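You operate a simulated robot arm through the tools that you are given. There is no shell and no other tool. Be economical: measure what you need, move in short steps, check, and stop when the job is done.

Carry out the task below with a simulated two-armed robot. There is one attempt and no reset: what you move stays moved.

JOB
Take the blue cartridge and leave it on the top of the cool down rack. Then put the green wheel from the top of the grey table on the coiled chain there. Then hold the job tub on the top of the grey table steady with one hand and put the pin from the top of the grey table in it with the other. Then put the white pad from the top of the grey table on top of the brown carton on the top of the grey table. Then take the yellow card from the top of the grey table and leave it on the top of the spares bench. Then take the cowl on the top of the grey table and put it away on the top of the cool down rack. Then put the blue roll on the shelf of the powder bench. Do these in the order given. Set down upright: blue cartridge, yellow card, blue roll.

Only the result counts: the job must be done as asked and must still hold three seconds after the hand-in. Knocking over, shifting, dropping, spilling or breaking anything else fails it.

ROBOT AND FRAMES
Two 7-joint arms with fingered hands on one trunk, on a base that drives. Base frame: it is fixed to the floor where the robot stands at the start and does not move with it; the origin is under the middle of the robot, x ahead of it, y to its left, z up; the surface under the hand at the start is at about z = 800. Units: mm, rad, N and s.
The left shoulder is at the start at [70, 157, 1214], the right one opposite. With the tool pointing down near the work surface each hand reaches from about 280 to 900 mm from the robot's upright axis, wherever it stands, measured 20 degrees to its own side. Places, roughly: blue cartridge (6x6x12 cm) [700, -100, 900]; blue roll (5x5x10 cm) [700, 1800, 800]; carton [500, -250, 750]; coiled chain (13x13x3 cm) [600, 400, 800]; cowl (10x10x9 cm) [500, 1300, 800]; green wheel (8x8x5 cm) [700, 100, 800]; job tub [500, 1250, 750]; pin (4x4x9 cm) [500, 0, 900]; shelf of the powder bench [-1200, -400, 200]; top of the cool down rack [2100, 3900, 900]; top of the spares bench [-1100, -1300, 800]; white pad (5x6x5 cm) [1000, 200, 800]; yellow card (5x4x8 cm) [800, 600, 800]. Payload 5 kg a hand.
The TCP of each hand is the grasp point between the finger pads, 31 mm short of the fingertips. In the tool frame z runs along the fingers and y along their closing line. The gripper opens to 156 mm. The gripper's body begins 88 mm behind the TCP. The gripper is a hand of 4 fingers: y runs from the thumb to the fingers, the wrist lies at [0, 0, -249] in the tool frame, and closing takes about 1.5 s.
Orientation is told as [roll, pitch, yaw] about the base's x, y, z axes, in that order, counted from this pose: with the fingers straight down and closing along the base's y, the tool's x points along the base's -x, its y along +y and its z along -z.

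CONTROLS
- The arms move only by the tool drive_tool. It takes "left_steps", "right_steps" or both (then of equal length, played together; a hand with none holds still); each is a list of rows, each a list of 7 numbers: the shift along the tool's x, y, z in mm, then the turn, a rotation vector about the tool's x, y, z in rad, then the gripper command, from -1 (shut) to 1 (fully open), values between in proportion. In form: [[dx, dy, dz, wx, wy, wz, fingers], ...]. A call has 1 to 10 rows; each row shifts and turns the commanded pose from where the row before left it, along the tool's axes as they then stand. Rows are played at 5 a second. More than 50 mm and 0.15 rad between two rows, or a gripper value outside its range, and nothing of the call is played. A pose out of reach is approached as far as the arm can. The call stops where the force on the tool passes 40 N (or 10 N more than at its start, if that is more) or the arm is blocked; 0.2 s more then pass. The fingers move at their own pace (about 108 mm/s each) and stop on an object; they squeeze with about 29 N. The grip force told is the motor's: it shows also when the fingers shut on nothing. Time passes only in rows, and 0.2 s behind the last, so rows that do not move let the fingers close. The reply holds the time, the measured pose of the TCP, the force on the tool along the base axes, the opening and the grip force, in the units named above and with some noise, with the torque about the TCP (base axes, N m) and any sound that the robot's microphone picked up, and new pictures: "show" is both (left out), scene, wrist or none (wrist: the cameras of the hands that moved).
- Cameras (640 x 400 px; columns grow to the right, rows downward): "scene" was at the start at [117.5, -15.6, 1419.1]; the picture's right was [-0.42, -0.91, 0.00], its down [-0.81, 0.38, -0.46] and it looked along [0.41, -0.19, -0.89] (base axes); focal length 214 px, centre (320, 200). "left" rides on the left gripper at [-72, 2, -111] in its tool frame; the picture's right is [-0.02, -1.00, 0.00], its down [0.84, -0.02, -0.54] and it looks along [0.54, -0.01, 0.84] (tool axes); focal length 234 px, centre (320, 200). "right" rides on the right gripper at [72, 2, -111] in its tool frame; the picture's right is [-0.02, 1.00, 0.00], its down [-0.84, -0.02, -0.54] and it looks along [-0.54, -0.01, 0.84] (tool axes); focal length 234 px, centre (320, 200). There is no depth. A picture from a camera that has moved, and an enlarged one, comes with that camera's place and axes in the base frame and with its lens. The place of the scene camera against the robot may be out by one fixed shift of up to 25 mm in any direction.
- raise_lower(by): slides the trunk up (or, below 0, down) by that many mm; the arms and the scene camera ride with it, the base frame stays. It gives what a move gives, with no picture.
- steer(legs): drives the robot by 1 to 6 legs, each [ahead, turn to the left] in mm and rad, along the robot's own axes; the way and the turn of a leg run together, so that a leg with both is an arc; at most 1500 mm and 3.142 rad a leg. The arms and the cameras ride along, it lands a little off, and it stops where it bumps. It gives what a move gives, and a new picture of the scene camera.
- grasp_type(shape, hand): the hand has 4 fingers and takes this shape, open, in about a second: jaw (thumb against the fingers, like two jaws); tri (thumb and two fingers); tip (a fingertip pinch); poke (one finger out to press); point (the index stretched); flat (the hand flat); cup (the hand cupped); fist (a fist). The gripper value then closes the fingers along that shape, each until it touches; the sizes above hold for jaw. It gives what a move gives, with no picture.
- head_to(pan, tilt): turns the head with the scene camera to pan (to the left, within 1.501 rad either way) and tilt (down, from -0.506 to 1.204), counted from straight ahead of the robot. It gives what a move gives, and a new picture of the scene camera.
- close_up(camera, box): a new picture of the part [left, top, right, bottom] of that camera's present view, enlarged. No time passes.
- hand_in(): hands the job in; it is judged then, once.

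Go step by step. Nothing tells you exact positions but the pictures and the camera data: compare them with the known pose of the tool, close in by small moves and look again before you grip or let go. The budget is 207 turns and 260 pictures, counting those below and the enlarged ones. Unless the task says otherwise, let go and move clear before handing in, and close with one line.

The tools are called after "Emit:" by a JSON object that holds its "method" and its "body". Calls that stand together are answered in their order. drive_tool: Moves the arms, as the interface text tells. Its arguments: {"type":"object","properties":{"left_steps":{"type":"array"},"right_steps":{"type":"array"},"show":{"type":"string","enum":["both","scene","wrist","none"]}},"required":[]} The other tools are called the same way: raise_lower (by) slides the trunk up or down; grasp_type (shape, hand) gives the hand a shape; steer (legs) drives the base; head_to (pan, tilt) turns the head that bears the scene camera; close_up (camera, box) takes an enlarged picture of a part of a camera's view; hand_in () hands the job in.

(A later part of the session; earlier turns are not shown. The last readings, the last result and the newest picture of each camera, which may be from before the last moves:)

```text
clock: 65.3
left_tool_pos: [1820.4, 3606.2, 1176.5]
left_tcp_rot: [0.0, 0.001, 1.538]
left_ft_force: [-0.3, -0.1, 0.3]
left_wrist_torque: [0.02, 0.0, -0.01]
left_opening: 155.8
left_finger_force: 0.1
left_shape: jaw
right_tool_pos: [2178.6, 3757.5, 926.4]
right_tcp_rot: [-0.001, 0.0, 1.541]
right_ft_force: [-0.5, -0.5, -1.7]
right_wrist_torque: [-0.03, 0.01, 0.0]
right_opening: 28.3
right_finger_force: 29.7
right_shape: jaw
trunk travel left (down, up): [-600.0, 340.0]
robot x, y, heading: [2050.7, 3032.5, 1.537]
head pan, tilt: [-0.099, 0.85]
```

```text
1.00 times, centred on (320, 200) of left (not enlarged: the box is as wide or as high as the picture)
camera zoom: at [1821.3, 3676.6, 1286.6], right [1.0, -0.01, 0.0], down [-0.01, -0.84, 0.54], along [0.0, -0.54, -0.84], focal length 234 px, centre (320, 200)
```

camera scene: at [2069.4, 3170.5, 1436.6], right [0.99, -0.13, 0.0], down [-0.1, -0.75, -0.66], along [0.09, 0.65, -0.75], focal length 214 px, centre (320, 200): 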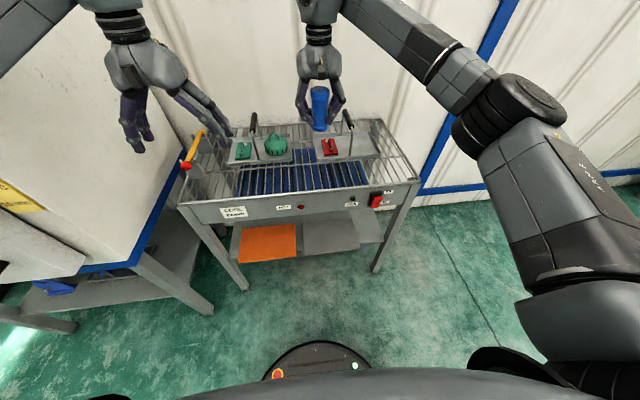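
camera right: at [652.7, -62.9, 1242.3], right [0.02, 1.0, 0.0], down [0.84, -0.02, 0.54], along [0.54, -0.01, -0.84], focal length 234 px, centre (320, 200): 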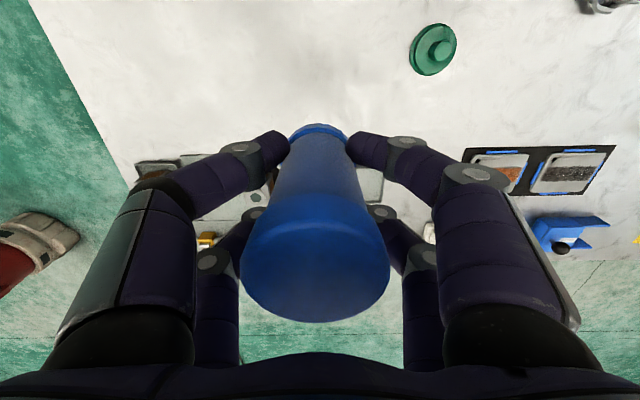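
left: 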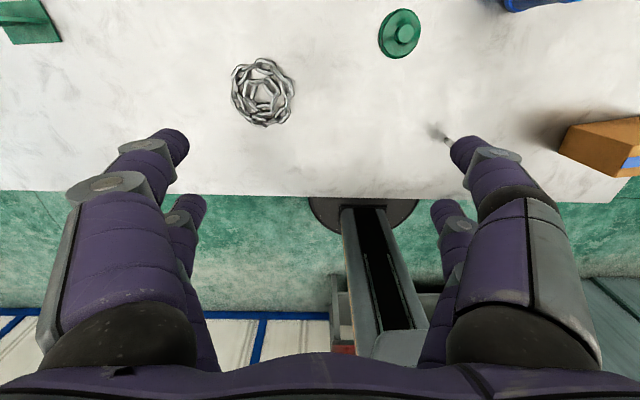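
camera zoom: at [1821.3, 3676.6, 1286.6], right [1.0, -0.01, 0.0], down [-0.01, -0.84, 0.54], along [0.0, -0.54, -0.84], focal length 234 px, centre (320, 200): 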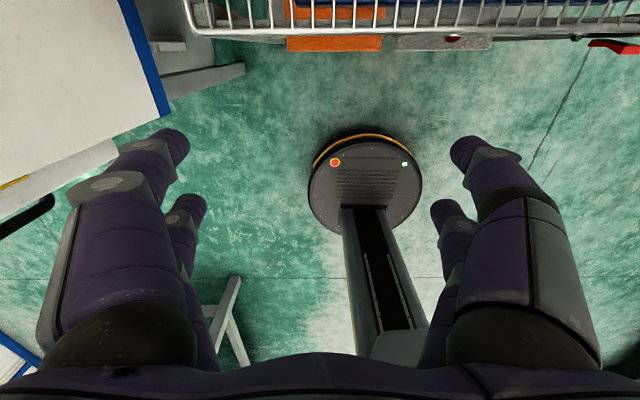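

Combined views put the grid at about z 870 and the front rim at y 3698, so there is clearance. I keep lowering.

Emit:
{"method": "drive_tool", "body": {"right_steps": [[0, -2, 2, 0, 0, 0, -1], [0, 0, 2, 0, 0, 0, -1], [0, 0, 2, 0, 0, 0, -1], [0, 0, 2, 0, 0, 0, -1], [0, 0, 2, 0, 0, 0, -1], [0, 0, 2, 0, 0, 0, -1], [0, 0, 2, 0, 0, 0, -1], [0, 0, 0, 0, 0, 0, -1]], "show": "none"}}

Emit:
{"method": "close_up", "body": {"camera": "scene", "box": [300, 150, 364, 190]}}

```text
clock: 67.1
left_tool_pos: [1820.9, 3605.1, 1176.1]
left_tcp_rot: [0.001, 0.002, 1.539]
left_ft_force: [0.1, -0.1, -0.6]
left_wrist_torque: [0.03, -0.01, -0.02]
left_opening: 156.2
left_finger_force: 0.0
left_shape: jaw
right_tool_pos: [2181.6, 3755.7, 912.0]
right_tcp_rot: [-0.001, 0.0, 1.539]
right_ft_force: [-0.5, 0.2, -1.1]
right_wrist_torque: [0.02, -0.04, 0.0]
right_opening: 28.3
right_finger_force: 29.4
right_shape: jaw
trunk travel left (down, up): [-600.0, 340.0]
robot x, y, heading: [2050.0, 3032.0, 1.538]
head pan, tilt: [-0.099, 0.85]
```

```text
10.00 times, centred on (332, 170) of scene
camera zoom: at [2069.4, 3169.3, 1436.7], right [0.99, -0.13, 0.0], down [-0.1, -0.74, -0.66], along [0.09, 0.65, -0.75], focal length 2145 px, centre (200, 500)
```

zoom: 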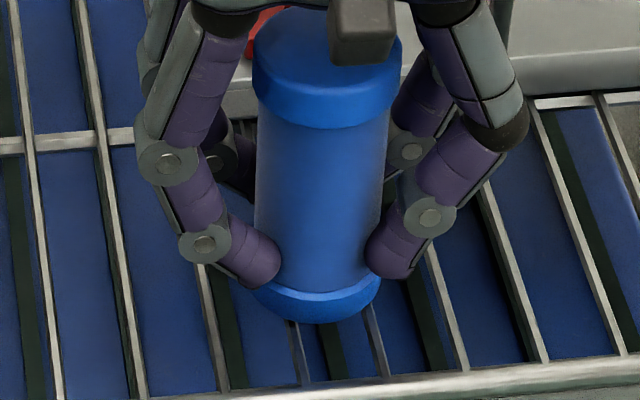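

Emit:
{"method": "drive_tool", "body": {"right_steps": [[0, -4, 2, 0, 0, 0, -1], [0, 0, 2, 0, 0, 0, -1], [0, 0, 2, 0, 0, 0, -1], [0, 0, 2, 0, 0, 0, -1], [0, 0, 2, 0, 0, 0, -1], [0, 0, 0, 0, 0, 0, -1]], "show": "none"}}

Emit:
{"method": "close_up", "body": {"camera": "scene", "box": [300, 150, 364, 190]}}

Emit:
{"method": "close_up", "body": {"camera": "right", "box": [160, 60, 480, 260]}}

```text
clock: 68.5
left_tool_pos: [1820.3, 3602.9, 1175.5]
left_tcp_rot: [0.0, -0.001, 1.539]
left_ft_force: [0.0, 1.3, -0.9]
left_wrist_torque: [-0.06, 0.02, 0.01]
left_opening: 155.9
left_finger_force: 0.0
left_shape: jaw
right_tool_pos: [2183.8, 3757.9, 910.7]
right_tcp_rot: [0.006, -0.01, 1.538]
right_ft_force: [1.5, -4.9, 16.2]
right_wrist_torque: [-0.48, -0.21, -0.02]
right_opening: 29.3
right_finger_force: 28.7
right_shape: jaw
trunk travel left (down, up): [-600.0, 340.0]
robot x, y, heading: [2048.4, 3031.4, 1.537]
head pan, tilt: [-0.099, 0.85]
stopped in row 6 (right hand): the force on the tool passed its limit at 41 N (the readings are from after the stop); the commanded pose is now the measured one
```

```text
10.00 times, centred on (332, 170) of scene
camera zoom: at [2069.5, 3167.9, 1436.5], right [0.99, -0.13, 0.0], down [-0.1, -0.74, -0.66], along [0.09, 0.65, -0.75], focal length 2145 px, centre (200, 500)
```

zoom: 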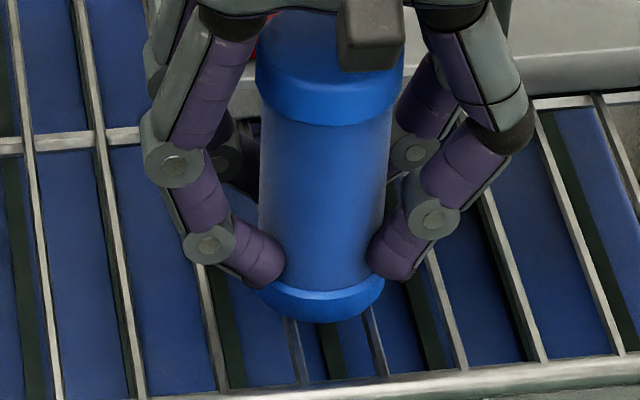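

```text
2.00 times, centred on (320, 160) of right
camera zoom: at [2180.6, 3684.5, 1021.9], right [-1.0, 0.06, 0.01], down [0.05, 0.83, 0.55], along [0.02, 0.55, -0.83], focal length 468 px, centre (320, 280)
```

zoom: 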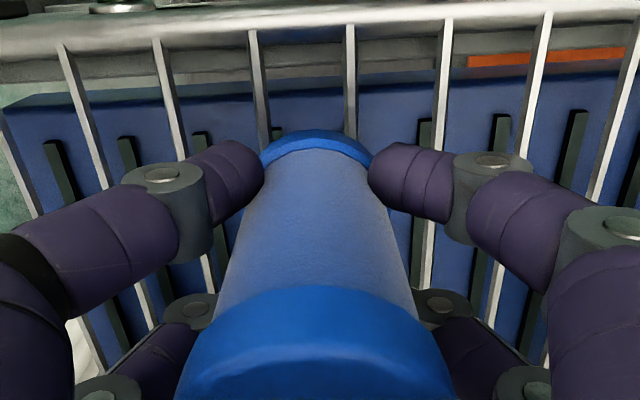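

The cartridge touches the grid, centred between two bars. I ease off 1 mm and open the fingers slowly.

Emit:
{"method": "drive_tool", "body": {"right_steps": [[0, 0, -1, 0, 0, 0, -1], [0, 0, 0, 0, 0, 0, -0.5], [0, 0, 0, 0, 0, 0, -0.3], [0, 0, 0, 0, 0, 0, 0], [0, 0, 0, 0, 0, 0, 0.4], [0, 0, 0, 0, 0, 0, 1], [0, 0, 0, 0, 0, 0, 1], [0, 0, 0, 0, 0, 0, 1]], "show": "wrist"}}

Emit:
{"method": "close_up", "body": {"camera": "scene", "box": [284, 130, 380, 190]}}

```text
clock: 70.3
left_tool_pos: [1821.1, 3605.0, 1175.9]
left_tcp_rot: [0.002, 0.0, 1.539]
left_ft_force: [0.0, -0.1, 0.1]
left_wrist_torque: [-0.02, -0.01, -0.02]
left_opening: 155.8
left_finger_force: 0.1
left_shape: jaw
right_tool_pos: [2183.3, 3758.4, 909.2]
right_tcp_rot: [0.003, -0.007, 1.539]
right_ft_force: [0.1, 0.2, -0.4]
right_wrist_torque: [-0.02, 0.0, -0.01]
right_opening: 156.1
right_finger_force: 0.1
right_shape: jaw
trunk travel left (down, up): [-600.0, 340.0]
robot x, y, heading: [2048.4, 3028.6, 1.539]
head pan, tilt: [-0.099, 0.85]
camera right: at [2180.7, 3685.7, 1019.9], right [-1.0, 0.06, 0.0], down [0.05, 0.83, 0.55], along [0.03, 0.55, -0.83], focal length 234 px, centre (320, 200)
```

right: 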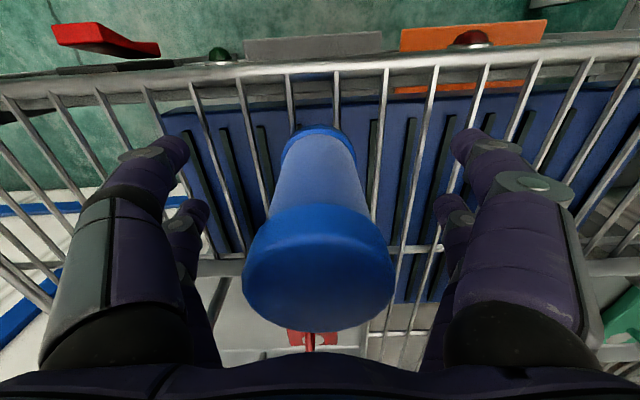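

```text
6.67 times, centred on (332, 160) of scene
camera zoom: at [2069.5, 3169.5, 1436.7], right [0.99, -0.13, 0.0], down [-0.1, -0.74, -0.66], along [0.09, 0.65, -0.75], focal length 1430 px, centre (240, 467)
```

zoom: 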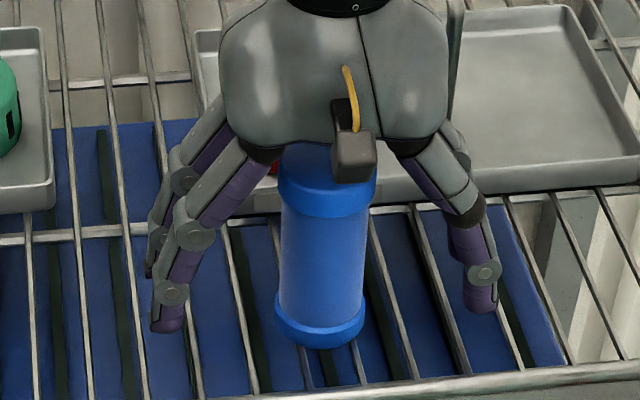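

The cartridge stands upright on the grid. I raise the hand straight up and look.

Emit:
{"method": "drive_tool", "body": {"right_steps": [[0, 0, -20, 0, 0, 0, 1], [0, 0, -40, 0, 0, 0, 1], [0, 0, -45, 0, 0, 0, 1], [0, 0, -45, 0, 0, 0, 1], [0, 0, -45, 0, 0, 0, 1], [0, 0, -45, 0, 0, 0, 1], [0, 0, 0, 0, 0, 0, 1]], "show": "scene"}}

Emit:
{"method": "close_up", "body": {"camera": "scene", "box": [180, 90, 436, 250]}}

```text
clock: 71.9
left_tool_pos: [1821.1, 3604.2, 1176.0]
left_tcp_rot: [-0.002, 0.0, 1.539]
left_ft_force: [0.3, 0.2, -0.6]
left_wrist_torque: [0.0, -0.02, 0.0]
left_opening: 156.0
left_finger_force: 0.0
left_shape: jaw
right_tool_pos: [2187.9, 3757.5, 1146.3]
right_tcp_rot: [0.006, -0.008, 1.539]
right_ft_force: [-0.1, 0.0, 0.5]
right_wrist_torque: [0.0, 0.02, 0.03]
right_opening: 155.9
right_finger_force: 0.1
right_shape: jaw
trunk travel left (down, up): [-600.0, 340.0]
robot x, y, heading: [2046.9, 3029.0, 1.545]
head pan, tilt: [-0.099, 0.85]
camera scene: at [2069.9, 3169.9, 1436.6], right [0.99, -0.13, 0.0], down [-0.1, -0.75, -0.66], along [0.09, 0.65, -0.75], focal length 214 px, centre (320, 200)
```

scene: 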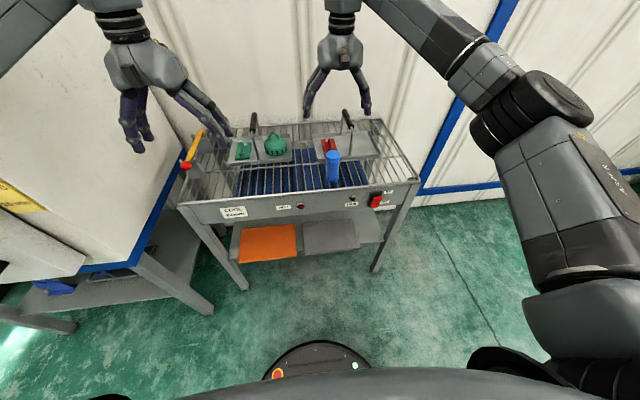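

```text
2.50 times, centred on (308, 170) of scene
camera zoom: at [2069.9, 3169.9, 1436.6], right [0.99, -0.13, 0.0], down [-0.1, -0.75, -0.66], along [0.09, 0.65, -0.75], focal length 536 px, centre (350, 275)
```

zoom: 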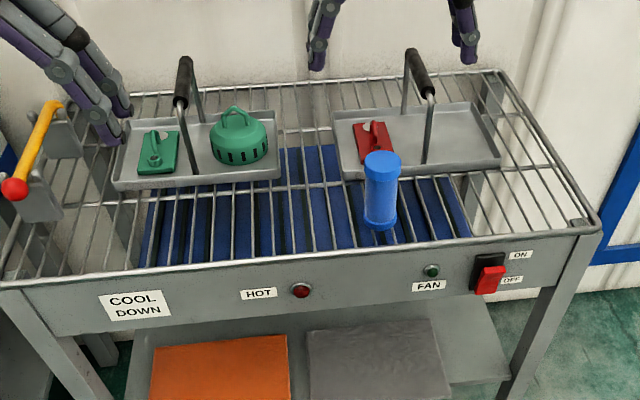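

Step one is done. I drive back around to the grey table, standing near y = 100.

Emit:
{"method": "steer", "body": {"legs": [[-310, 0], [0, 1.597], [1200, 0], [1110, 0], [0, 1.571]]}}

```text
clock: 92.7
left_tool_pos: [-19.4, 2130.5, 1175.3]
left_tcp_rot: [0.002, -0.001, -1.538]
left_ft_force: [0.1, 0.6, 0.1]
left_wrist_torque: [0.01, 0.0, 0.03]
left_opening: 156.0
left_finger_force: 0.1
left_shape: jaw
right_tool_pos: [-376.9, 1953.9, 1148.7]
right_tcp_rot: [0.003, -0.006, -1.539]
right_ft_force: [0.0, 0.1, -0.2]
right_wrist_torque: [-0.04, -0.03, 0.0]
right_opening: 156.0
right_finger_force: 0.2
right_shape: jaw
trunk travel left (down, up): [-600.0, 340.0]
robot x, y, heading: [-286.7, 2689.7, -1.538]
head pan, tilt: [-0.099, 0.85]
camera scene: at [-278.8, 2571.4, 1436.7], right [-1.0, 0.07, 0.0], down [0.05, 0.75, -0.66], along [-0.04, -0.66, -0.75], focal length 214 px, centre (320, 200)
```

scene: 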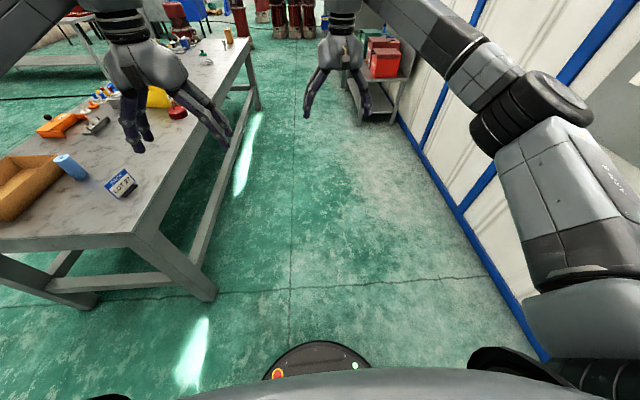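

The path along the table is clear. I continue to y ≈ 110 and face the table.

Emit:
{"method": "steer", "body": {"legs": [[1450, 0], [1130, 0], [0, 1.538], [200, 0]]}}

Emit:
{"method": "head_to", "body": {"pan": 0.15, "tilt": 0.95}}

```text
clock: 110.1
left_tool_pos: [561.6, 359.2, 1177.1]
left_tcp_rot: [-0.002, -0.003, -0.025]
left_ft_force: [0.2, 0.2, -0.6]
left_wrist_torque: [0.03, 0.02, 0.01]
left_opening: 156.1
left_finger_force: 0.1
left_shape: jaw
right_tool_pos: [718.2, -4.6, 1148.8]
right_tcp_rot: [0.003, -0.007, -0.026]
right_ft_force: [0.6, -0.4, 0.1]
right_wrist_torque: [-0.01, 0.04, 0.02]
right_opening: 155.7
right_finger_force: 0.0
right_shape: jaw
trunk travel left (down, up): [-600.0, 340.0]
robot x, y, heading: [-9.9, 127.1, -0.024]
head pan, tilt: [-0.099, 0.85]
camera scene: at [127.8, 129.0, 1436.8], right [-0.12, -0.99, 0.0], down [-0.75, 0.09, -0.66], along [0.65, -0.08, -0.75], focal length 214 px, centre (320, 200)
```

scene: 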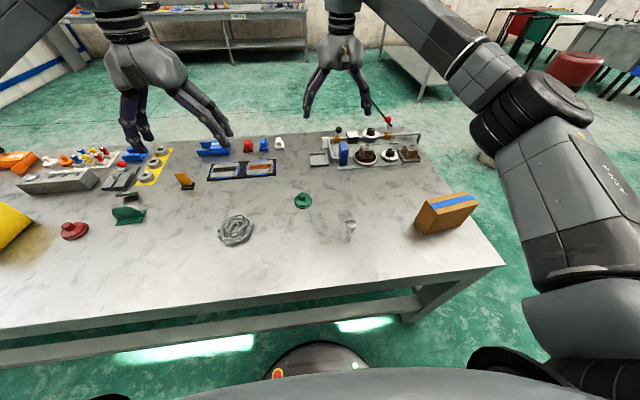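

```text
clock: 110.8
left_tool_pos: [563.9, 359.1, 1175.3]
left_tcp_rot: [0.001, 0.0, -0.025]
left_ft_force: [-0.3, -0.3, 1.2]
left_wrist_torque: [-0.03, -0.01, -0.03]
left_opening: 156.1
left_finger_force: 0.0
left_shape: jaw
right_tool_pos: [719.9, -7.8, 1146.6]
right_tcp_rot: [0.005, -0.006, -0.027]
right_ft_force: [0.2, 0.4, 0.1]
right_wrist_torque: [0.03, 0.04, 0.02]
right_opening: 155.9
right_finger_force: 0.0
right_shape: jaw
trunk travel left (down, up): [-600.0, 340.0]
robot x, y, heading: [-10.7, 126.5, -0.024]
head pan, tilt: [0.15, 0.949]
camera scene: at [123.3, 147.0, 1429.1], right [0.12, -0.99, 0.0], down [-0.81, -0.1, -0.58], along [0.58, 0.07, -0.81], focal length 214 px, centre (320, 200)
```

scene: 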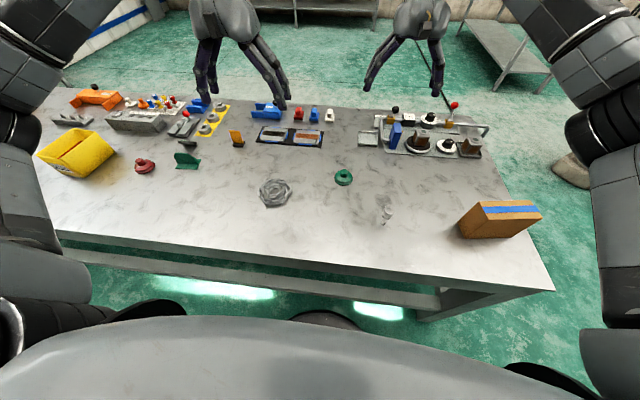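

I see the green wheel near (685, 115). I swing the left hand over it and the right hand out of the way.

Emit:
{"method": "drive_tool", "body": {"left_steps": [[-10, 0, 0, 0, 0, 0, 1], [-20, -40, 0, 0, 0, 0, 1], [-20, -42, 0, 0, 0, 0, 1], [-20, -42, 0, 0, 0, 0, 1], [-20, -42, 0, 0, 0, 0, 1], [-20, -42, 0, 0, 0, 0, 1], [-15, -42, 0, 0, 0, 0, 1], [0, 0, 45, 0, 0, 0, 1], [0, 0, 45, 0, 0, 0, 1], [0, 0, 0, 0, 0, 0, 1]], "right_steps": [[0, -48, 0, 0, 0, 0, 1], [0, -48, 0, 0, 0, 0, 1], [0, -48, 0, 0, 0, 0, 1], [0, -48, 0, 0, 0, 0, 1], [0, -48, 0, 0, 0, 0, 1], [0, -48, 0, 0, 0, 0, 1], [0, -20, 0, 0, 0, 0, 1], [0, 0, 0, 0, 0, 0, 1], [0, 0, 0, 0, 0, 0, 1], [0, 0, 0, 0, 0, 0, 1]], "show": "both"}}

```text
clock: 113.0
left_tool_pos: [680.8, 104.1, 1087.2]
left_tcp_rot: [-0.001, -0.004, -0.025]
left_ft_force: [0.1, -0.5, 0.6]
left_wrist_torque: [-0.01, -0.01, 0.01]
left_opening: 155.8
left_finger_force: 0.0
left_shape: jaw
right_tool_pos: [711.8, -314.6, 1145.4]
right_tcp_rot: [0.005, -0.006, -0.026]
right_ft_force: [-0.1, 0.4, 0.3]
right_wrist_torque: [0.02, 0.01, -0.01]
right_opening: 155.8
right_finger_force: 0.1
right_shape: jaw
trunk travel left (down, up): [-600.0, 340.0]
robot x, y, heading: [-10.8, 129.9, -0.02]
head pan, tilt: [0.15, 0.949]
camera scene: at [122.0, 145.8, 1429.3], right [0.12, -0.99, 0.0], down [-0.81, -0.1, -0.58], along [0.58, 0.07, -0.81], focal length 214 px, centre (320, 200)
camera right: at [639.0, -311.2, 1257.6], right [0.05, 1.0, 0.01], down [0.83, -0.05, 0.55], along [0.55, -0.02, -0.83], focal length 234 px, centre (320, 200)
camera left: at [753.5, 104.1, 1196.8], right [0.0, -1.0, 0.0], down [-0.84, 0.0, 0.54], along [-0.54, 0.0, -0.84], focal length 234 px, centre (320, 200)
```

scene: 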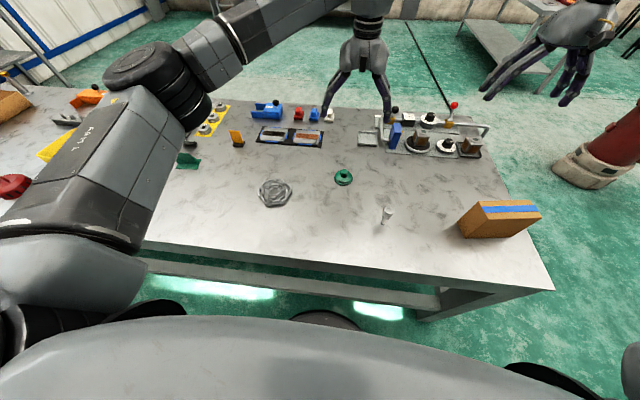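
right: 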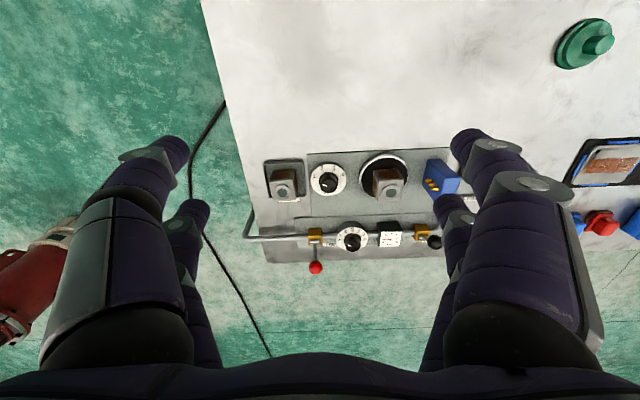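
left: 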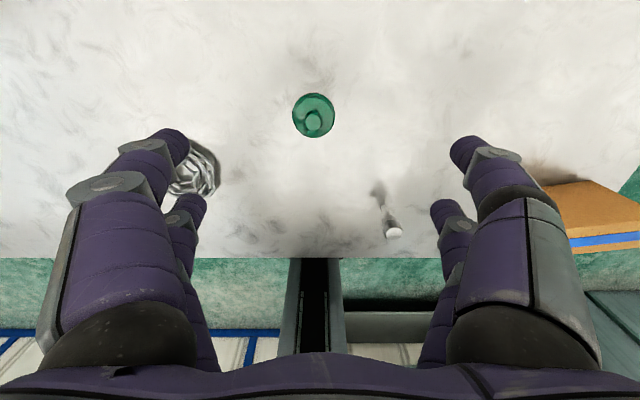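

The wheel triangulates to about (663, 116). I centre above it, descend to z 900 and check.

Emit:
{"method": "drive_tool", "body": {"left_steps": [[18, 12, 0, 0, 0, 0, 1], [0, 0, 48, 0, 0, 0, 1], [0, 0, 48, 0, 0, 0, 1], [0, 0, 48, 0, 0, 0, 1], [0, 0, 43, 0, 0, 0, 1], [0, 0, 0, 0, 0, 0, 1]], "show": "wrist"}}

```text
clock: 114.4
left_tool_pos: [667.3, 120.0, 898.4]
left_tcp_rot: [0.0, -0.002, -0.024]
left_ft_force: [-0.7, -1.3, 0.6]
left_wrist_torque: [-0.01, 0.01, 0.01]
left_opening: 155.8
left_finger_force: 0.1
left_shape: jaw
right_tool_pos: [712.7, -312.1, 1147.3]
right_tcp_rot: [0.007, -0.008, -0.026]
right_ft_force: [0.3, -0.3, -0.2]
right_wrist_torque: [-0.04, -0.01, 0.03]
right_opening: 155.9
right_finger_force: 0.1
right_shape: jaw
trunk travel left (down, up): [-600.0, 340.0]
robot x, y, heading: [-9.4, 126.5, -0.023]
head pan, tilt: [0.15, 0.949]
camera left: at [738.9, 120.0, 1009.3], right [0.0, -1.0, 0.0], down [-0.84, 0.0, 0.54], along [-0.54, 0.0, -0.84], focal length 234 px, centre (320, 200)
```

left: 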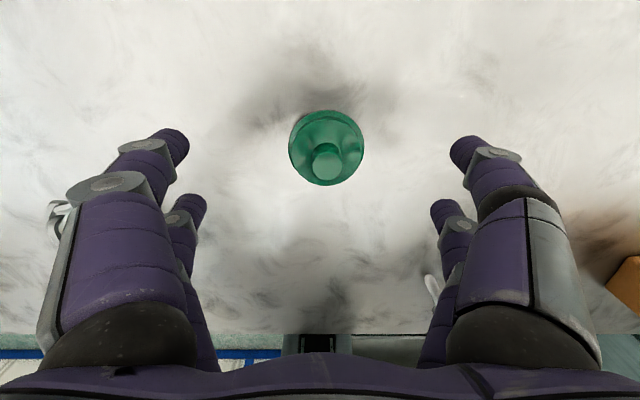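

Centred within a few mm. I shift slightly and descend near the table.

Emit:
{"method": "drive_tool", "body": {"left_steps": [[8, -5, 30, 0, 0, 0, 1], [0, 0, 30, 0, 0, 0, 1], [0, 0, 10, 0, 0, 0, 1], [0, 0, 0, 0, 0, 0, 1]], "show": "wrist"}}

Emit:
{"method": "close_up", "body": {"camera": "scene", "box": [272, 130, 416, 220]}}

```text
clock: 115.4
left_tool_pos: [656.7, 112.8, 831.3]
left_tcp_rot: [0.0, -0.002, -0.025]
left_ft_force: [-0.8, 0.0, 2.4]
left_wrist_torque: [0.02, 0.02, 0.0]
left_opening: 155.9
left_finger_force: 0.2
left_shape: jaw
right_tool_pos: [712.0, -313.1, 1146.2]
right_tcp_rot: [0.005, -0.008, -0.024]
right_ft_force: [-0.2, 0.3, -0.8]
right_wrist_torque: [0.0, -0.04, -0.01]
right_opening: 155.6
right_finger_force: 0.1
right_shape: jaw
trunk travel left (down, up): [-600.0, 340.0]
robot x, y, heading: [-9.8, 130.4, -0.027]
head pan, tilt: [0.15, 0.949]
camera left: at [728.5, 112.8, 941.2], right [0.0, -1.0, 0.0], down [-0.84, 0.0, 0.54], along [-0.54, 0.0, -0.84], focal length 234 px, centre (320, 200)
```

left: 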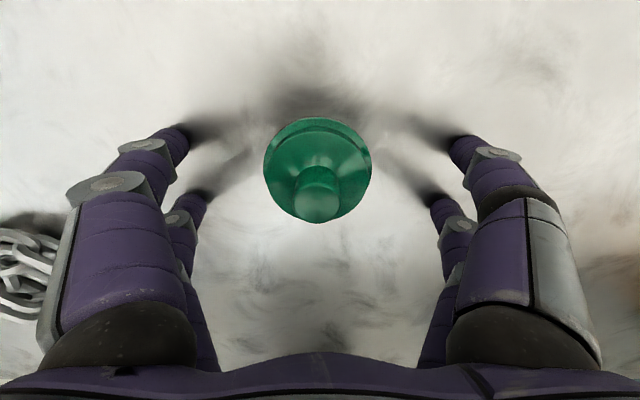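

```text
4.44 times, centred on (344, 175) of scene
camera zoom: at [122.4, 146.9, 1429.3], right [0.12, -0.99, 0.0], down [-0.81, -0.1, -0.58], along [0.58, 0.07, -0.81], focal length 953 px, centre (213, 311)
```

zoom: 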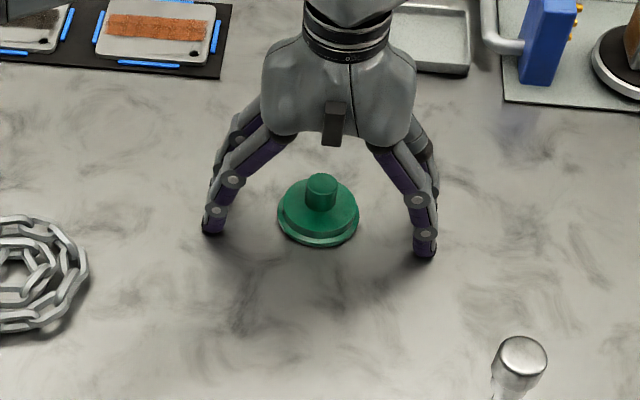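

Fingertips just brush the table (so it is at about z 800). I lift 4 mm, centre on the disc at x ≈ 669, and close.

Emit:
{"method": "drive_tool", "body": {"left_steps": [[0, 0, -4, 0, 0, 0, 1], [-11, 2, 0, 0, 0, 0, 1], [0, 0, 0, 0, 0, 0, 1]], "show": "wrist"}}

Emit:
{"method": "drive_tool", "body": {"left_steps": [[0, 0, 0, 0, 0, 0, 0.5], [0, 0, 0, 0, 0, 0, 0], [0, 0, 0, 0, 0, 0, -0.5], [0, 0, 0, 0, 0, 0, -1], [0, 0, 0, 0, 0, 0, -1], [0, 0, 0, 0, 0, 0, -1], [0, 0, 0, 0, 0, 0, -1], [0, 0, 0, 0, 0, 0, -1]], "show": "wrist"}}

```text
clock: 116.2
left_tool_pos: [665.9, 114.5, 833.0]
left_tcp_rot: [0.0, -0.002, -0.025]
left_ft_force: [-0.8, -0.2, -0.6]
left_wrist_torque: [0.01, 0.0, -0.02]
left_opening: 155.9
left_finger_force: 0.0
left_shape: jaw
right_tool_pos: [713.1, -313.0, 1146.6]
right_tcp_rot: [0.005, -0.007, -0.025]
right_ft_force: [-0.2, 0.4, 0.1]
right_wrist_torque: [0.01, 0.0, 0.02]
right_opening: 156.2
right_finger_force: 0.1
right_shape: jaw
trunk travel left (down, up): [-600.0, 340.0]
robot x, y, heading: [-9.5, 129.3, -0.028]
head pan, tilt: [0.15, 0.949]
camera left: at [738.7, 115.0, 944.5], right [0.0, -1.0, 0.0], down [-0.84, 0.0, 0.54], along [-0.54, 0.0, -0.84], focal length 234 px, centre (320, 200)
```

left: 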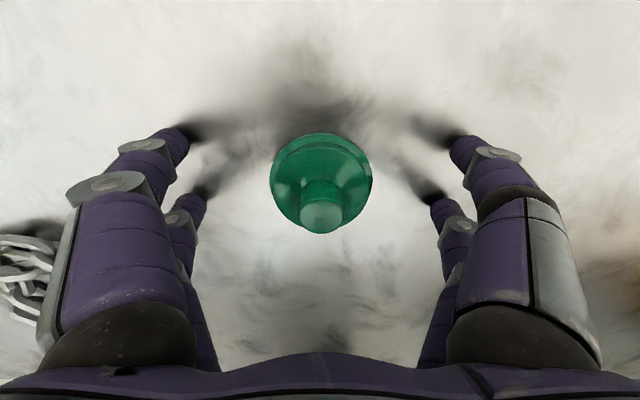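

```text
clock: 118.0
left_tool_pos: [665.1, 113.4, 833.7]
left_tcp_rot: [-0.001, -0.002, -0.024]
left_ft_force: [-0.3, -0.8, 0.3]
left_wrist_torque: [0.12, -0.09, -0.1]
left_opening: 39.4
left_finger_force: 28.7
left_shape: jaw
right_tool_pos: [712.9, -312.3, 1145.5]
right_tcp_rot: [0.005, -0.008, -0.025]
right_ft_force: [-0.4, 0.2, -0.4]
right_wrist_torque: [0.03, -0.01, 0.02]
right_opening: 155.9
right_finger_force: 0.0
right_shape: jaw
trunk travel left (down, up): [-600.0, 340.0]
robot x, y, heading: [-9.3, 126.7, -0.026]
head pan, tilt: [0.15, 0.949]
camera left: at [738.7, 114.8, 944.6], right [0.0, -1.0, 0.0], down [-0.84, 0.0, 0.54], along [-0.54, 0.0, -0.84], focal length 234 px, centre (320, 200)
```

left: 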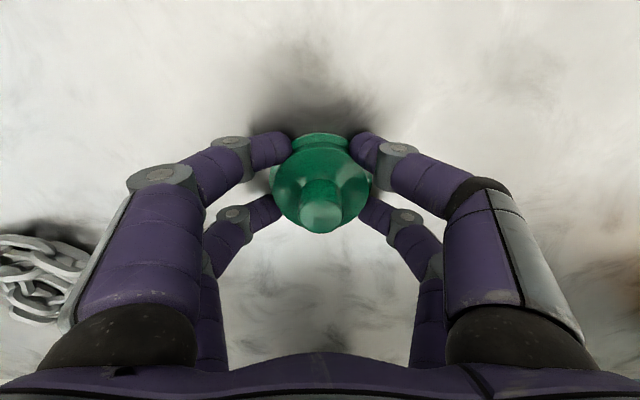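

The wheel is gripped. I lift it and carry it over the chain at about (565, 358).

Emit:
{"method": "drive_tool", "body": {"left_steps": [[0, 0, -20, 0, 0, 0, -1], [0, 0, -45, 0, 0, 0, -1], [0, 0, -45, 0, 0, 0, -1], [0, 0, -30, 0, 0, 0, -1], [20, 45, 0, 0, 0, 0, -1], [20, 45, 0, 0, 0, 0, -1], [20, 45, 0, 0, 0, 0, -1], [20, 45, 0, 0, 0, 0, -1], [15, 40, 0, 0, 0, 0, -1], [0, 0, 0, 0, 0, 0, -1]], "show": "both"}}

```text
clock: 120.2
left_tool_pos: [579.6, 338.2, 971.6]
left_tcp_rot: [-0.001, -0.001, -0.027]
left_ft_force: [1.8, -0.1, -5.3]
left_wrist_torque: [0.02, 0.02, 0.02]
left_opening: 39.0
left_finger_force: 29.4
left_shape: jaw
right_tool_pos: [712.6, -313.4, 1144.5]
right_tcp_rot: [0.005, -0.007, -0.026]
right_ft_force: [-0.2, -0.5, -0.9]
right_wrist_torque: [0.05, 0.01, 0.03]
right_opening: 155.9
right_finger_force: 0.0
right_shape: jaw
trunk travel left (down, up): [-600.0, 340.0]
robot x, y, heading: [-11.1, 126.7, -0.028]
head pan, tilt: [0.15, 0.949]
camera scene: at [124.1, 145.9, 1429.0], right [0.12, -0.99, 0.0], down [-0.81, -0.1, -0.58], along [0.58, 0.07, -0.81], focal length 214 px, centre (320, 200)
camera left: at [651.3, 338.0, 1083.2], right [0.0, -1.0, 0.0], down [-0.84, 0.0, 0.54], along [-0.54, 0.0, -0.84], focal length 234 px, centre (320, 200)
```

scene: 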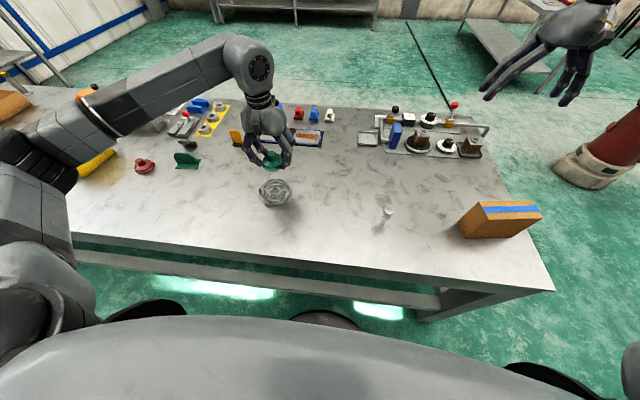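
left: 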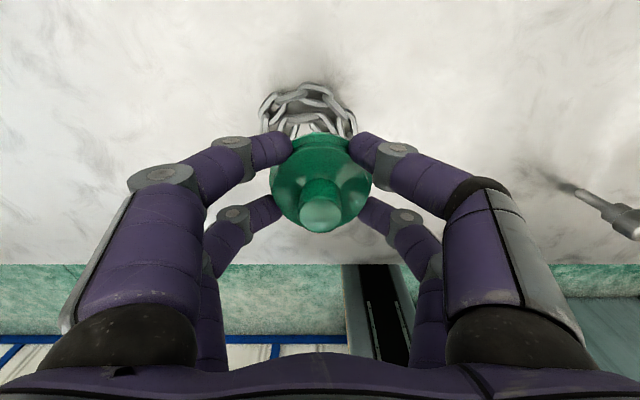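

The chain centre is about (568, 352). I centre the wheel and lower toward it.

Emit:
{"method": "drive_tool", "body": {"left_steps": [[14, 14, 0, 0, 0, 0, -1], [0, 0, 40, 0, 0, 0, -1], [0, 0, 35, 0, 0, 0, -1], [0, 0, 0, 0, 0, 0, -1]], "show": "wrist"}}

Emit:
{"method": "close_up", "body": {"camera": "scene", "box": [216, 130, 344, 210]}}

```text
clock: 121.2
left_tool_pos: [564.1, 353.3, 897.4]
left_tcp_rot: [0.0, -0.002, -0.027]
left_ft_force: [-0.5, -1.3, -5.2]
left_wrist_torque: [0.01, -0.03, -0.01]
left_opening: 38.7
left_finger_force: 28.9
left_shape: jaw
right_tool_pos: [713.1, -311.8, 1146.2]
right_tcp_rot: [0.004, -0.007, -0.026]
right_ft_force: [-0.4, 0.6, 0.8]
right_wrist_torque: [0.01, -0.01, -0.03]
right_opening: 155.8
right_finger_force: 0.1
right_shape: jaw
trunk travel left (down, up): [-600.0, 340.0]
robot x, y, heading: [-12.4, 125.9, -0.021]
head pan, tilt: [0.15, 0.949]
camera left: at [636.7, 353.3, 1009.1], right [0.0, -1.0, 0.0], down [-0.84, 0.0, 0.54], along [-0.54, 0.0, -0.84], focal length 234 px, centre (320, 200)
```

left: 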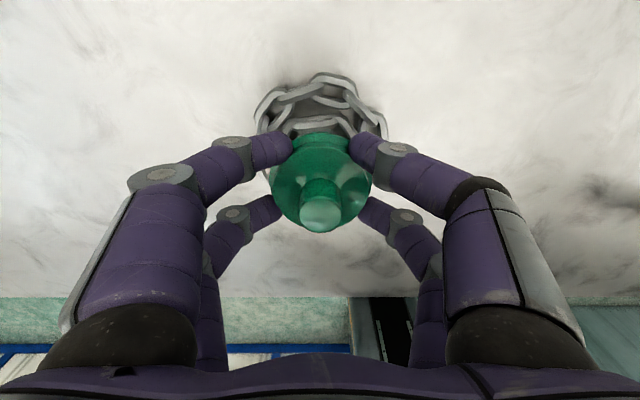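

```text
5.00 times, centred on (280, 170) of scene
camera zoom: at [122.5, 147.2, 1429.2], right [0.12, -0.99, 0.0], down [-0.81, -0.1, -0.58], along [0.58, 0.07, -0.81], focal length 1072 px, centre (520, 350)
```

zoom: 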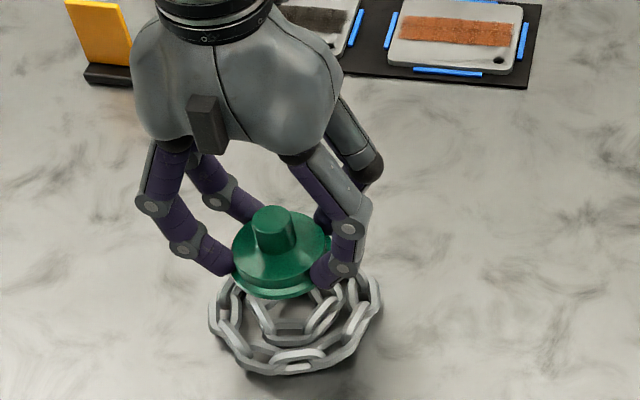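

Nearly centred. I shift 6 mm nearer and lower slowly to contact.

Emit:
{"method": "drive_tool", "body": {"left_steps": [[6, 2, 10, 0, 0, 0, -1], [0, 0, 8, 0, 0, 0, -1], [0, 0, 3, 0, 0, 0, -1], [0, 0, 3, 0, 0, 0, -1], [0, 0, 3, 0, 0, 0, -1], [0, 0, 3, 0, 0, 0, -1], [0, 0, 0, 0, 0, 0, -1]], "show": "none"}}

Emit:
{"method": "close_up", "body": {"camera": "scene", "box": [216, 145, 328, 215]}}

```text
clock: 122.8
left_tool_pos: [559.1, 355.3, 868.5]
left_tcp_rot: [-0.001, -0.002, -0.026]
left_ft_force: [0.4, 0.5, -5.4]
left_wrist_torque: [0.03, 0.01, -0.01]
left_opening: 38.9
left_finger_force: 29.0
left_shape: jaw
right_tool_pos: [712.2, -312.4, 1146.0]
right_tcp_rot: [0.005, -0.007, -0.026]
right_ft_force: [0.3, -0.6, 0.2]
right_wrist_torque: [0.03, 0.01, -0.01]
right_opening: 155.8
right_finger_force: 0.0
right_shape: jaw
trunk travel left (down, up): [-600.0, 340.0]
robot x, y, heading: [-10.7, 128.6, -0.023]
head pan, tilt: [0.15, 0.949]
```

```text
5.71 times, centred on (272, 180) of scene
camera zoom: at [123.2, 147.3, 1429.1], right [0.12, -0.99, 0.0], down [-0.81, -0.1, -0.58], along [0.58, 0.07, -0.81], focal length 1226 px, centre (594, 314)
```

zoom: 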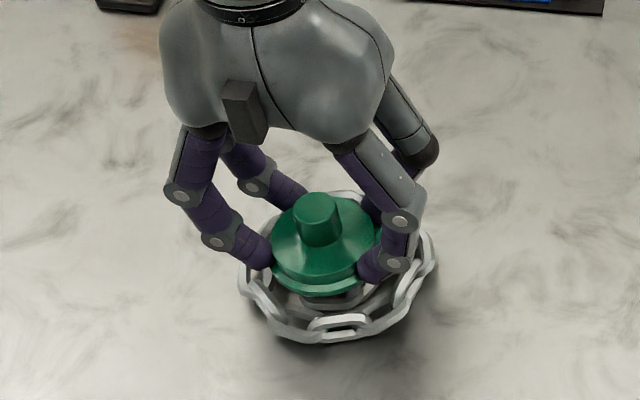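

Emit:
{"method": "drive_tool", "body": {"left_steps": [[0, -6, 2, 0, 0, 0, -1], [0, 0, 2, 0, 0, 0, -1], [0, 0, 2, 0, 0, 0, -1], [0, 0, 2, 0, 0, 0, -1], [0, 0, 2, 0, 0, 0, -1], [0, 0, 2, 0, 0, 0, -1], [0, 0, 2, 0, 0, 0, -1], [0, 0, 2, 0, 0, 0, -1], [0, 0, 0, 0, 0, 0, -1]], "show": "none"}}

Emit:
{"method": "close_up", "body": {"camera": "scene", "box": [216, 145, 328, 215]}}

```text
clock: 124.8
left_tool_pos: [558.7, 348.2, 857.3]
left_tcp_rot: [-0.004, -0.01, -0.023]
left_ft_force: [-8.0, 0.5, 20.5]
left_wrist_torque: [0.41, 0.14, 0.12]
left_opening: 39.3
left_finger_force: 29.1
left_shape: jaw
right_tool_pos: [711.7, -311.6, 1146.9]
right_tcp_rot: [0.005, -0.008, -0.024]
right_ft_force: [0.1, 0.8, -0.1]
right_wrist_torque: [-0.02, 0.04, 0.02]
right_opening: 156.2
right_finger_force: 0.0
right_shape: jaw
trunk travel left (down, up): [-600.0, 340.0]
robot x, y, heading: [-6.9, 129.3, -0.019]
head pan, tilt: [0.15, 0.949]
stopped in row 9 (left hand): the force on the tool passed its limit at 42 N (the readings are from after the stop); the commanded pose is now the measured one
```

```text
5.71 times, centred on (272, 180) of scene
camera zoom: at [120.6, 146.9, 1429.2], right [0.13, -0.99, 0.0], down [-0.81, -0.1, -0.58], along [0.58, 0.07, -0.81], focal length 1226 px, centre (594, 314)
```

zoom: 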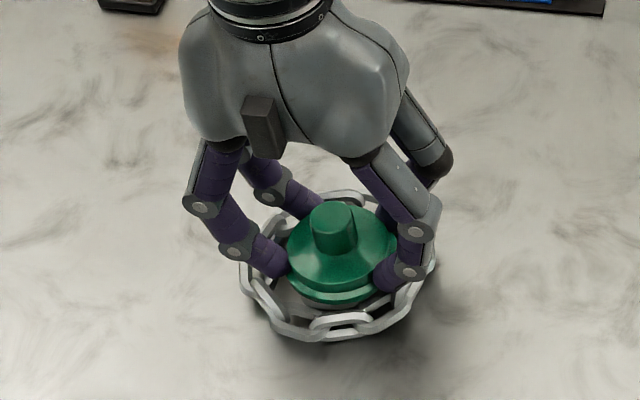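

The wheel rests on the chain. I ease up 2 mm and open slowly.

Emit:
{"method": "drive_tool", "body": {"left_steps": [[0, 0, -1, 0, 0, 0, -1], [0, 0, -1, 0, 0, 0, -0.6], [0, 0, 0, 0, 0, 0, -0.4], [0, 0, 0, 0, 0, 0, -0.2], [0, 0, 0, 0, 0, 0, 0], [0, 0, -1, 0, 0, 0, 0.3], [0, 0, -1, 0, 0, 0, 0.6], [0, 0, 0, 0, 0, 0, 0.6]], "show": "wrist"}}

Emit:
{"method": "close_up", "body": {"camera": "scene", "box": [216, 145, 328, 215]}}

```text
clock: 126.6
left_tool_pos: [561.2, 348.4, 858.2]
left_tcp_rot: [-0.002, -0.009, -0.023]
left_ft_force: [0.2, -0.1, -0.1]
left_wrist_torque: [0.01, 0.0, 0.03]
left_opening: 124.4
left_finger_force: 0.1
left_shape: jaw
right_tool_pos: [712.5, -312.7, 1146.4]
right_tcp_rot: [0.005, -0.007, -0.025]
right_ft_force: [0.6, -0.7, 0.6]
right_wrist_torque: [0.04, 0.05, -0.01]
right_opening: 155.9
right_finger_force: 0.0
right_shape: jaw
trunk travel left (down, up): [-600.0, 340.0]
robot x, y, heading: [-11.3, 129.6, -0.023]
head pan, tilt: [0.15, 0.949]
camera left: at [632.3, 348.4, 970.0], right [0.0, -1.0, 0.0], down [-0.84, 0.0, 0.54], along [-0.54, 0.0, -0.84], focal length 234 px, centre (320, 200)
```

left: 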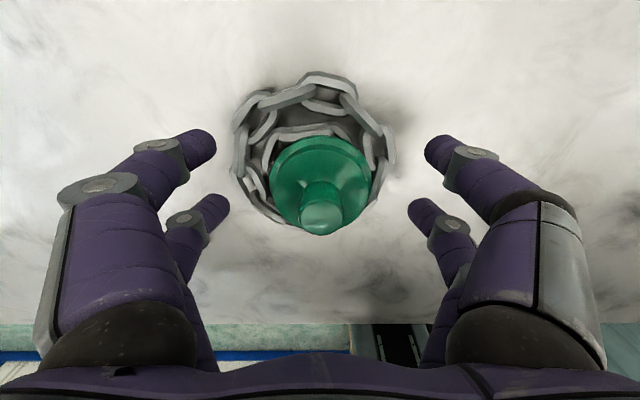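

```text
5.71 times, centred on (272, 180) of scene
camera zoom: at [122.8, 147.2, 1429.2], right [0.12, -0.99, 0.0], down [-0.81, -0.1, -0.58], along [0.58, 0.07, -0.81], focal length 1226 px, centre (594, 314)
```

zoom: 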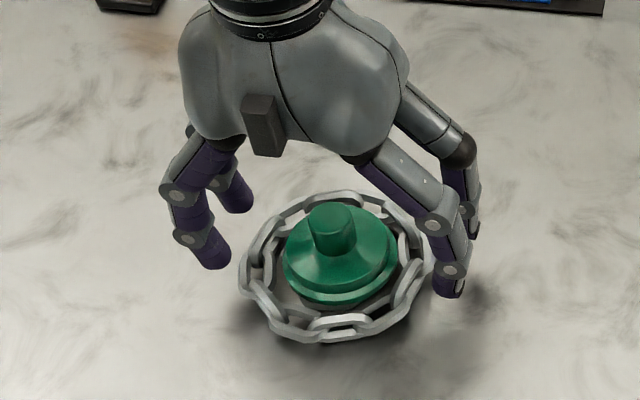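

The wheel lies on the coil. I raise the left hand and bring the right hand over the pin at about (500, -18).

Emit:
{"method": "drive_tool", "body": {"left_steps": [[0, 0, -45, 0, 0, 0, 1], [0, 0, -45, 0, 0, 0, 1], [0, 0, -45, 0, 0, 0, 1], [0, 0, -45, 0, 0, 0, 1], [0, 0, -45, 0, 0, 0, 1], [0, 0, -45, 0, 0, 0, 1], [0, 0, -40, 0, 0, 0, 1], [0, 0, 0, 0, 0, 0, 1], [0, 0, 0, 0, 0, 0, 1]], "right_steps": [[28, 41, 0, 0, 0, 0, 1], [28, 41, 0, 0, 0, 0, 1], [28, 41, 0, 0, 0, 0, 1], [28, 41, 0, 0, 0, 0, 1], [28, 41, 0, 0, 0, 0, 1], [28, 41, 0, 0, 0, 0, 1], [28, 41, 0, 0, 0, 0, 1], [5, 5, 45, 0, 0, 0, 1], [0, 0, 45, 0, 0, 0, 1]], "show": "both"}}

```text
clock: 128.6
left_tool_pos: [557.7, 350.3, 1168.7]
left_tcp_rot: [-0.002, -0.009, -0.024]
left_ft_force: [0.1, -0.7, -0.1]
left_wrist_torque: [0.02, 0.0, -0.05]
left_opening: 156.0
left_finger_force: 0.1
left_shape: jaw
right_tool_pos: [519.4, -15.7, 1057.6]
right_tcp_rot: [0.005, -0.008, -0.026]
right_ft_force: [1.2, 0.3, -0.1]
right_wrist_torque: [0.05, -0.03, 0.02]
right_opening: 155.9
right_finger_force: 0.2
right_shape: jaw
trunk travel left (down, up): [-600.0, 340.0]
robot x, y, heading: [-12.6, 127.1, -0.026]
head pan, tilt: [0.15, 0.949]
camera scene: at [122.9, 146.8, 1429.3], right [0.12, -0.99, 0.0], down [-0.81, -0.1, -0.58], along [0.58, 0.07, -0.81], focal length 214 px, centre (320, 200)
camera right: at [446.3, -13.2, 1167.9], right [0.05, 1.0, 0.01], down [0.83, -0.04, 0.55], along [0.55, -0.02, -0.83], focal length 234 px, centre (320, 200)
camera left: at [630.5, 350.8, 1280.8], right [0.0, -1.0, 0.0], down [-0.84, 0.0, 0.54], along [-0.54, 0.0, -0.84], focal length 234 px, centre (320, 200)
```

scene: 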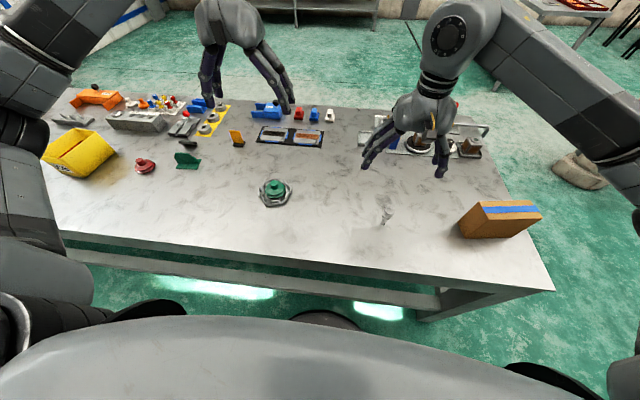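
right: 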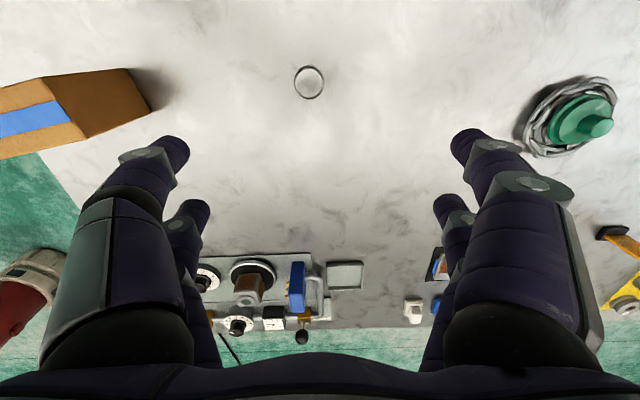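
left: 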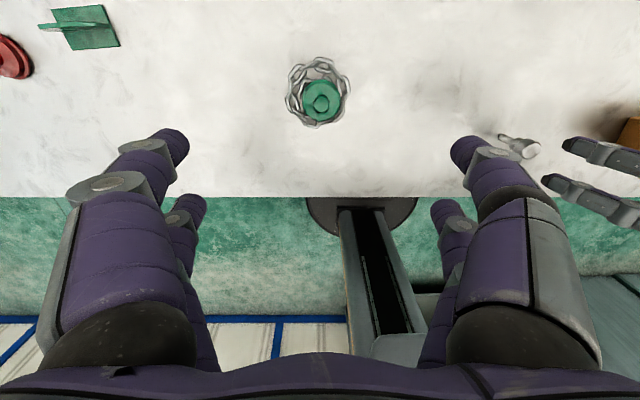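

The pin stands at about (481, -25) with its head near z 875. I take a close look at its shape.

Emit:
{"method": "close_up", "body": {"camera": "scene", "box": [353, 185, 417, 225]}}

Emit:
{"method": "close_up", "body": {"camera": "left", "box": [460, 110, 588, 190]}}

```text
10.00 times, centred on (385, 205) of scene
camera zoom: at [122.9, 146.8, 1429.3], right [0.12, -0.99, 0.0], down [-0.81, -0.1, -0.58], along [0.58, 0.07, -0.81], focal length 2145 px, centre (-330, 150)
```

zoom: 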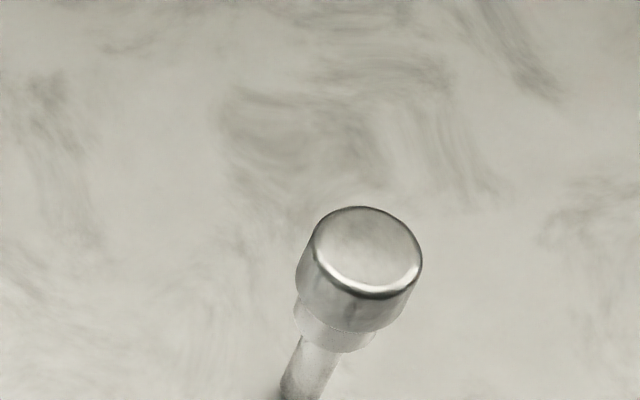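

```text
5.00 times, centred on (524, 150) of left
camera zoom: at [630.5, 350.8, 1280.8], right [0.0, -1.0, 0.0], down [-0.84, 0.0, 0.54], along [-0.54, 0.0, -0.84], focal length 1171 px, centre (-700, 450)
```

zoom: 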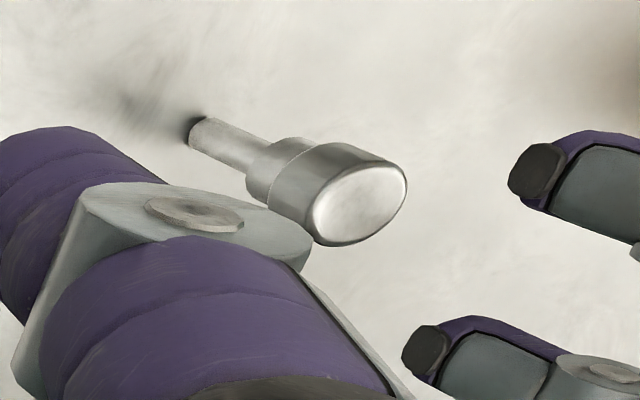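

The pin is thin-shafted with a wide head, so I'll grip the head. I centre the hand above and lower partway.

Emit:
{"method": "drive_tool", "body": {"right_steps": [[38, -10, 0, 0, 0, 0, 1], [0, 0, 45, 0, 0, 0, 1], [0, 0, 45, 0, 0, 0, 1], [0, 0, 0, 0, 0, 0, 1]], "show": "wrist"}}

```text
clock: 129.6
left_tool_pos: [558.2, 350.4, 1170.4]
left_tcp_rot: [0.0, -0.01, -0.025]
left_ft_force: [0.4, 0.5, 0.4]
left_wrist_torque: [0.02, 0.0, 0.04]
left_opening: 156.0
left_finger_force: 0.0
left_shape: jaw
right_tool_pos: [481.5, -22.9, 965.1]
right_tcp_rot: [0.005, -0.01, -0.025]
right_ft_force: [-0.9, 0.0, 1.0]
right_wrist_torque: [-0.03, -0.07, 0.03]
right_opening: 155.6
right_finger_force: 0.1
right_shape: jaw
trunk travel left (down, up): [-600.0, 340.0]
robot x, y, heading: [-10.3, 130.7, -0.021]
head pan, tilt: [0.15, 0.949]
camera right: at [408.0, -19.2, 1077.2], right [0.05, 1.0, 0.0], down [0.83, -0.04, 0.55], along [0.55, -0.02, -0.83], focal length 234 px, centre (320, 200)
```

right: 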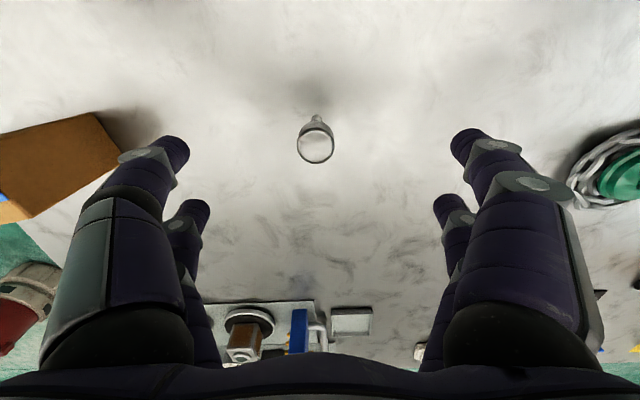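

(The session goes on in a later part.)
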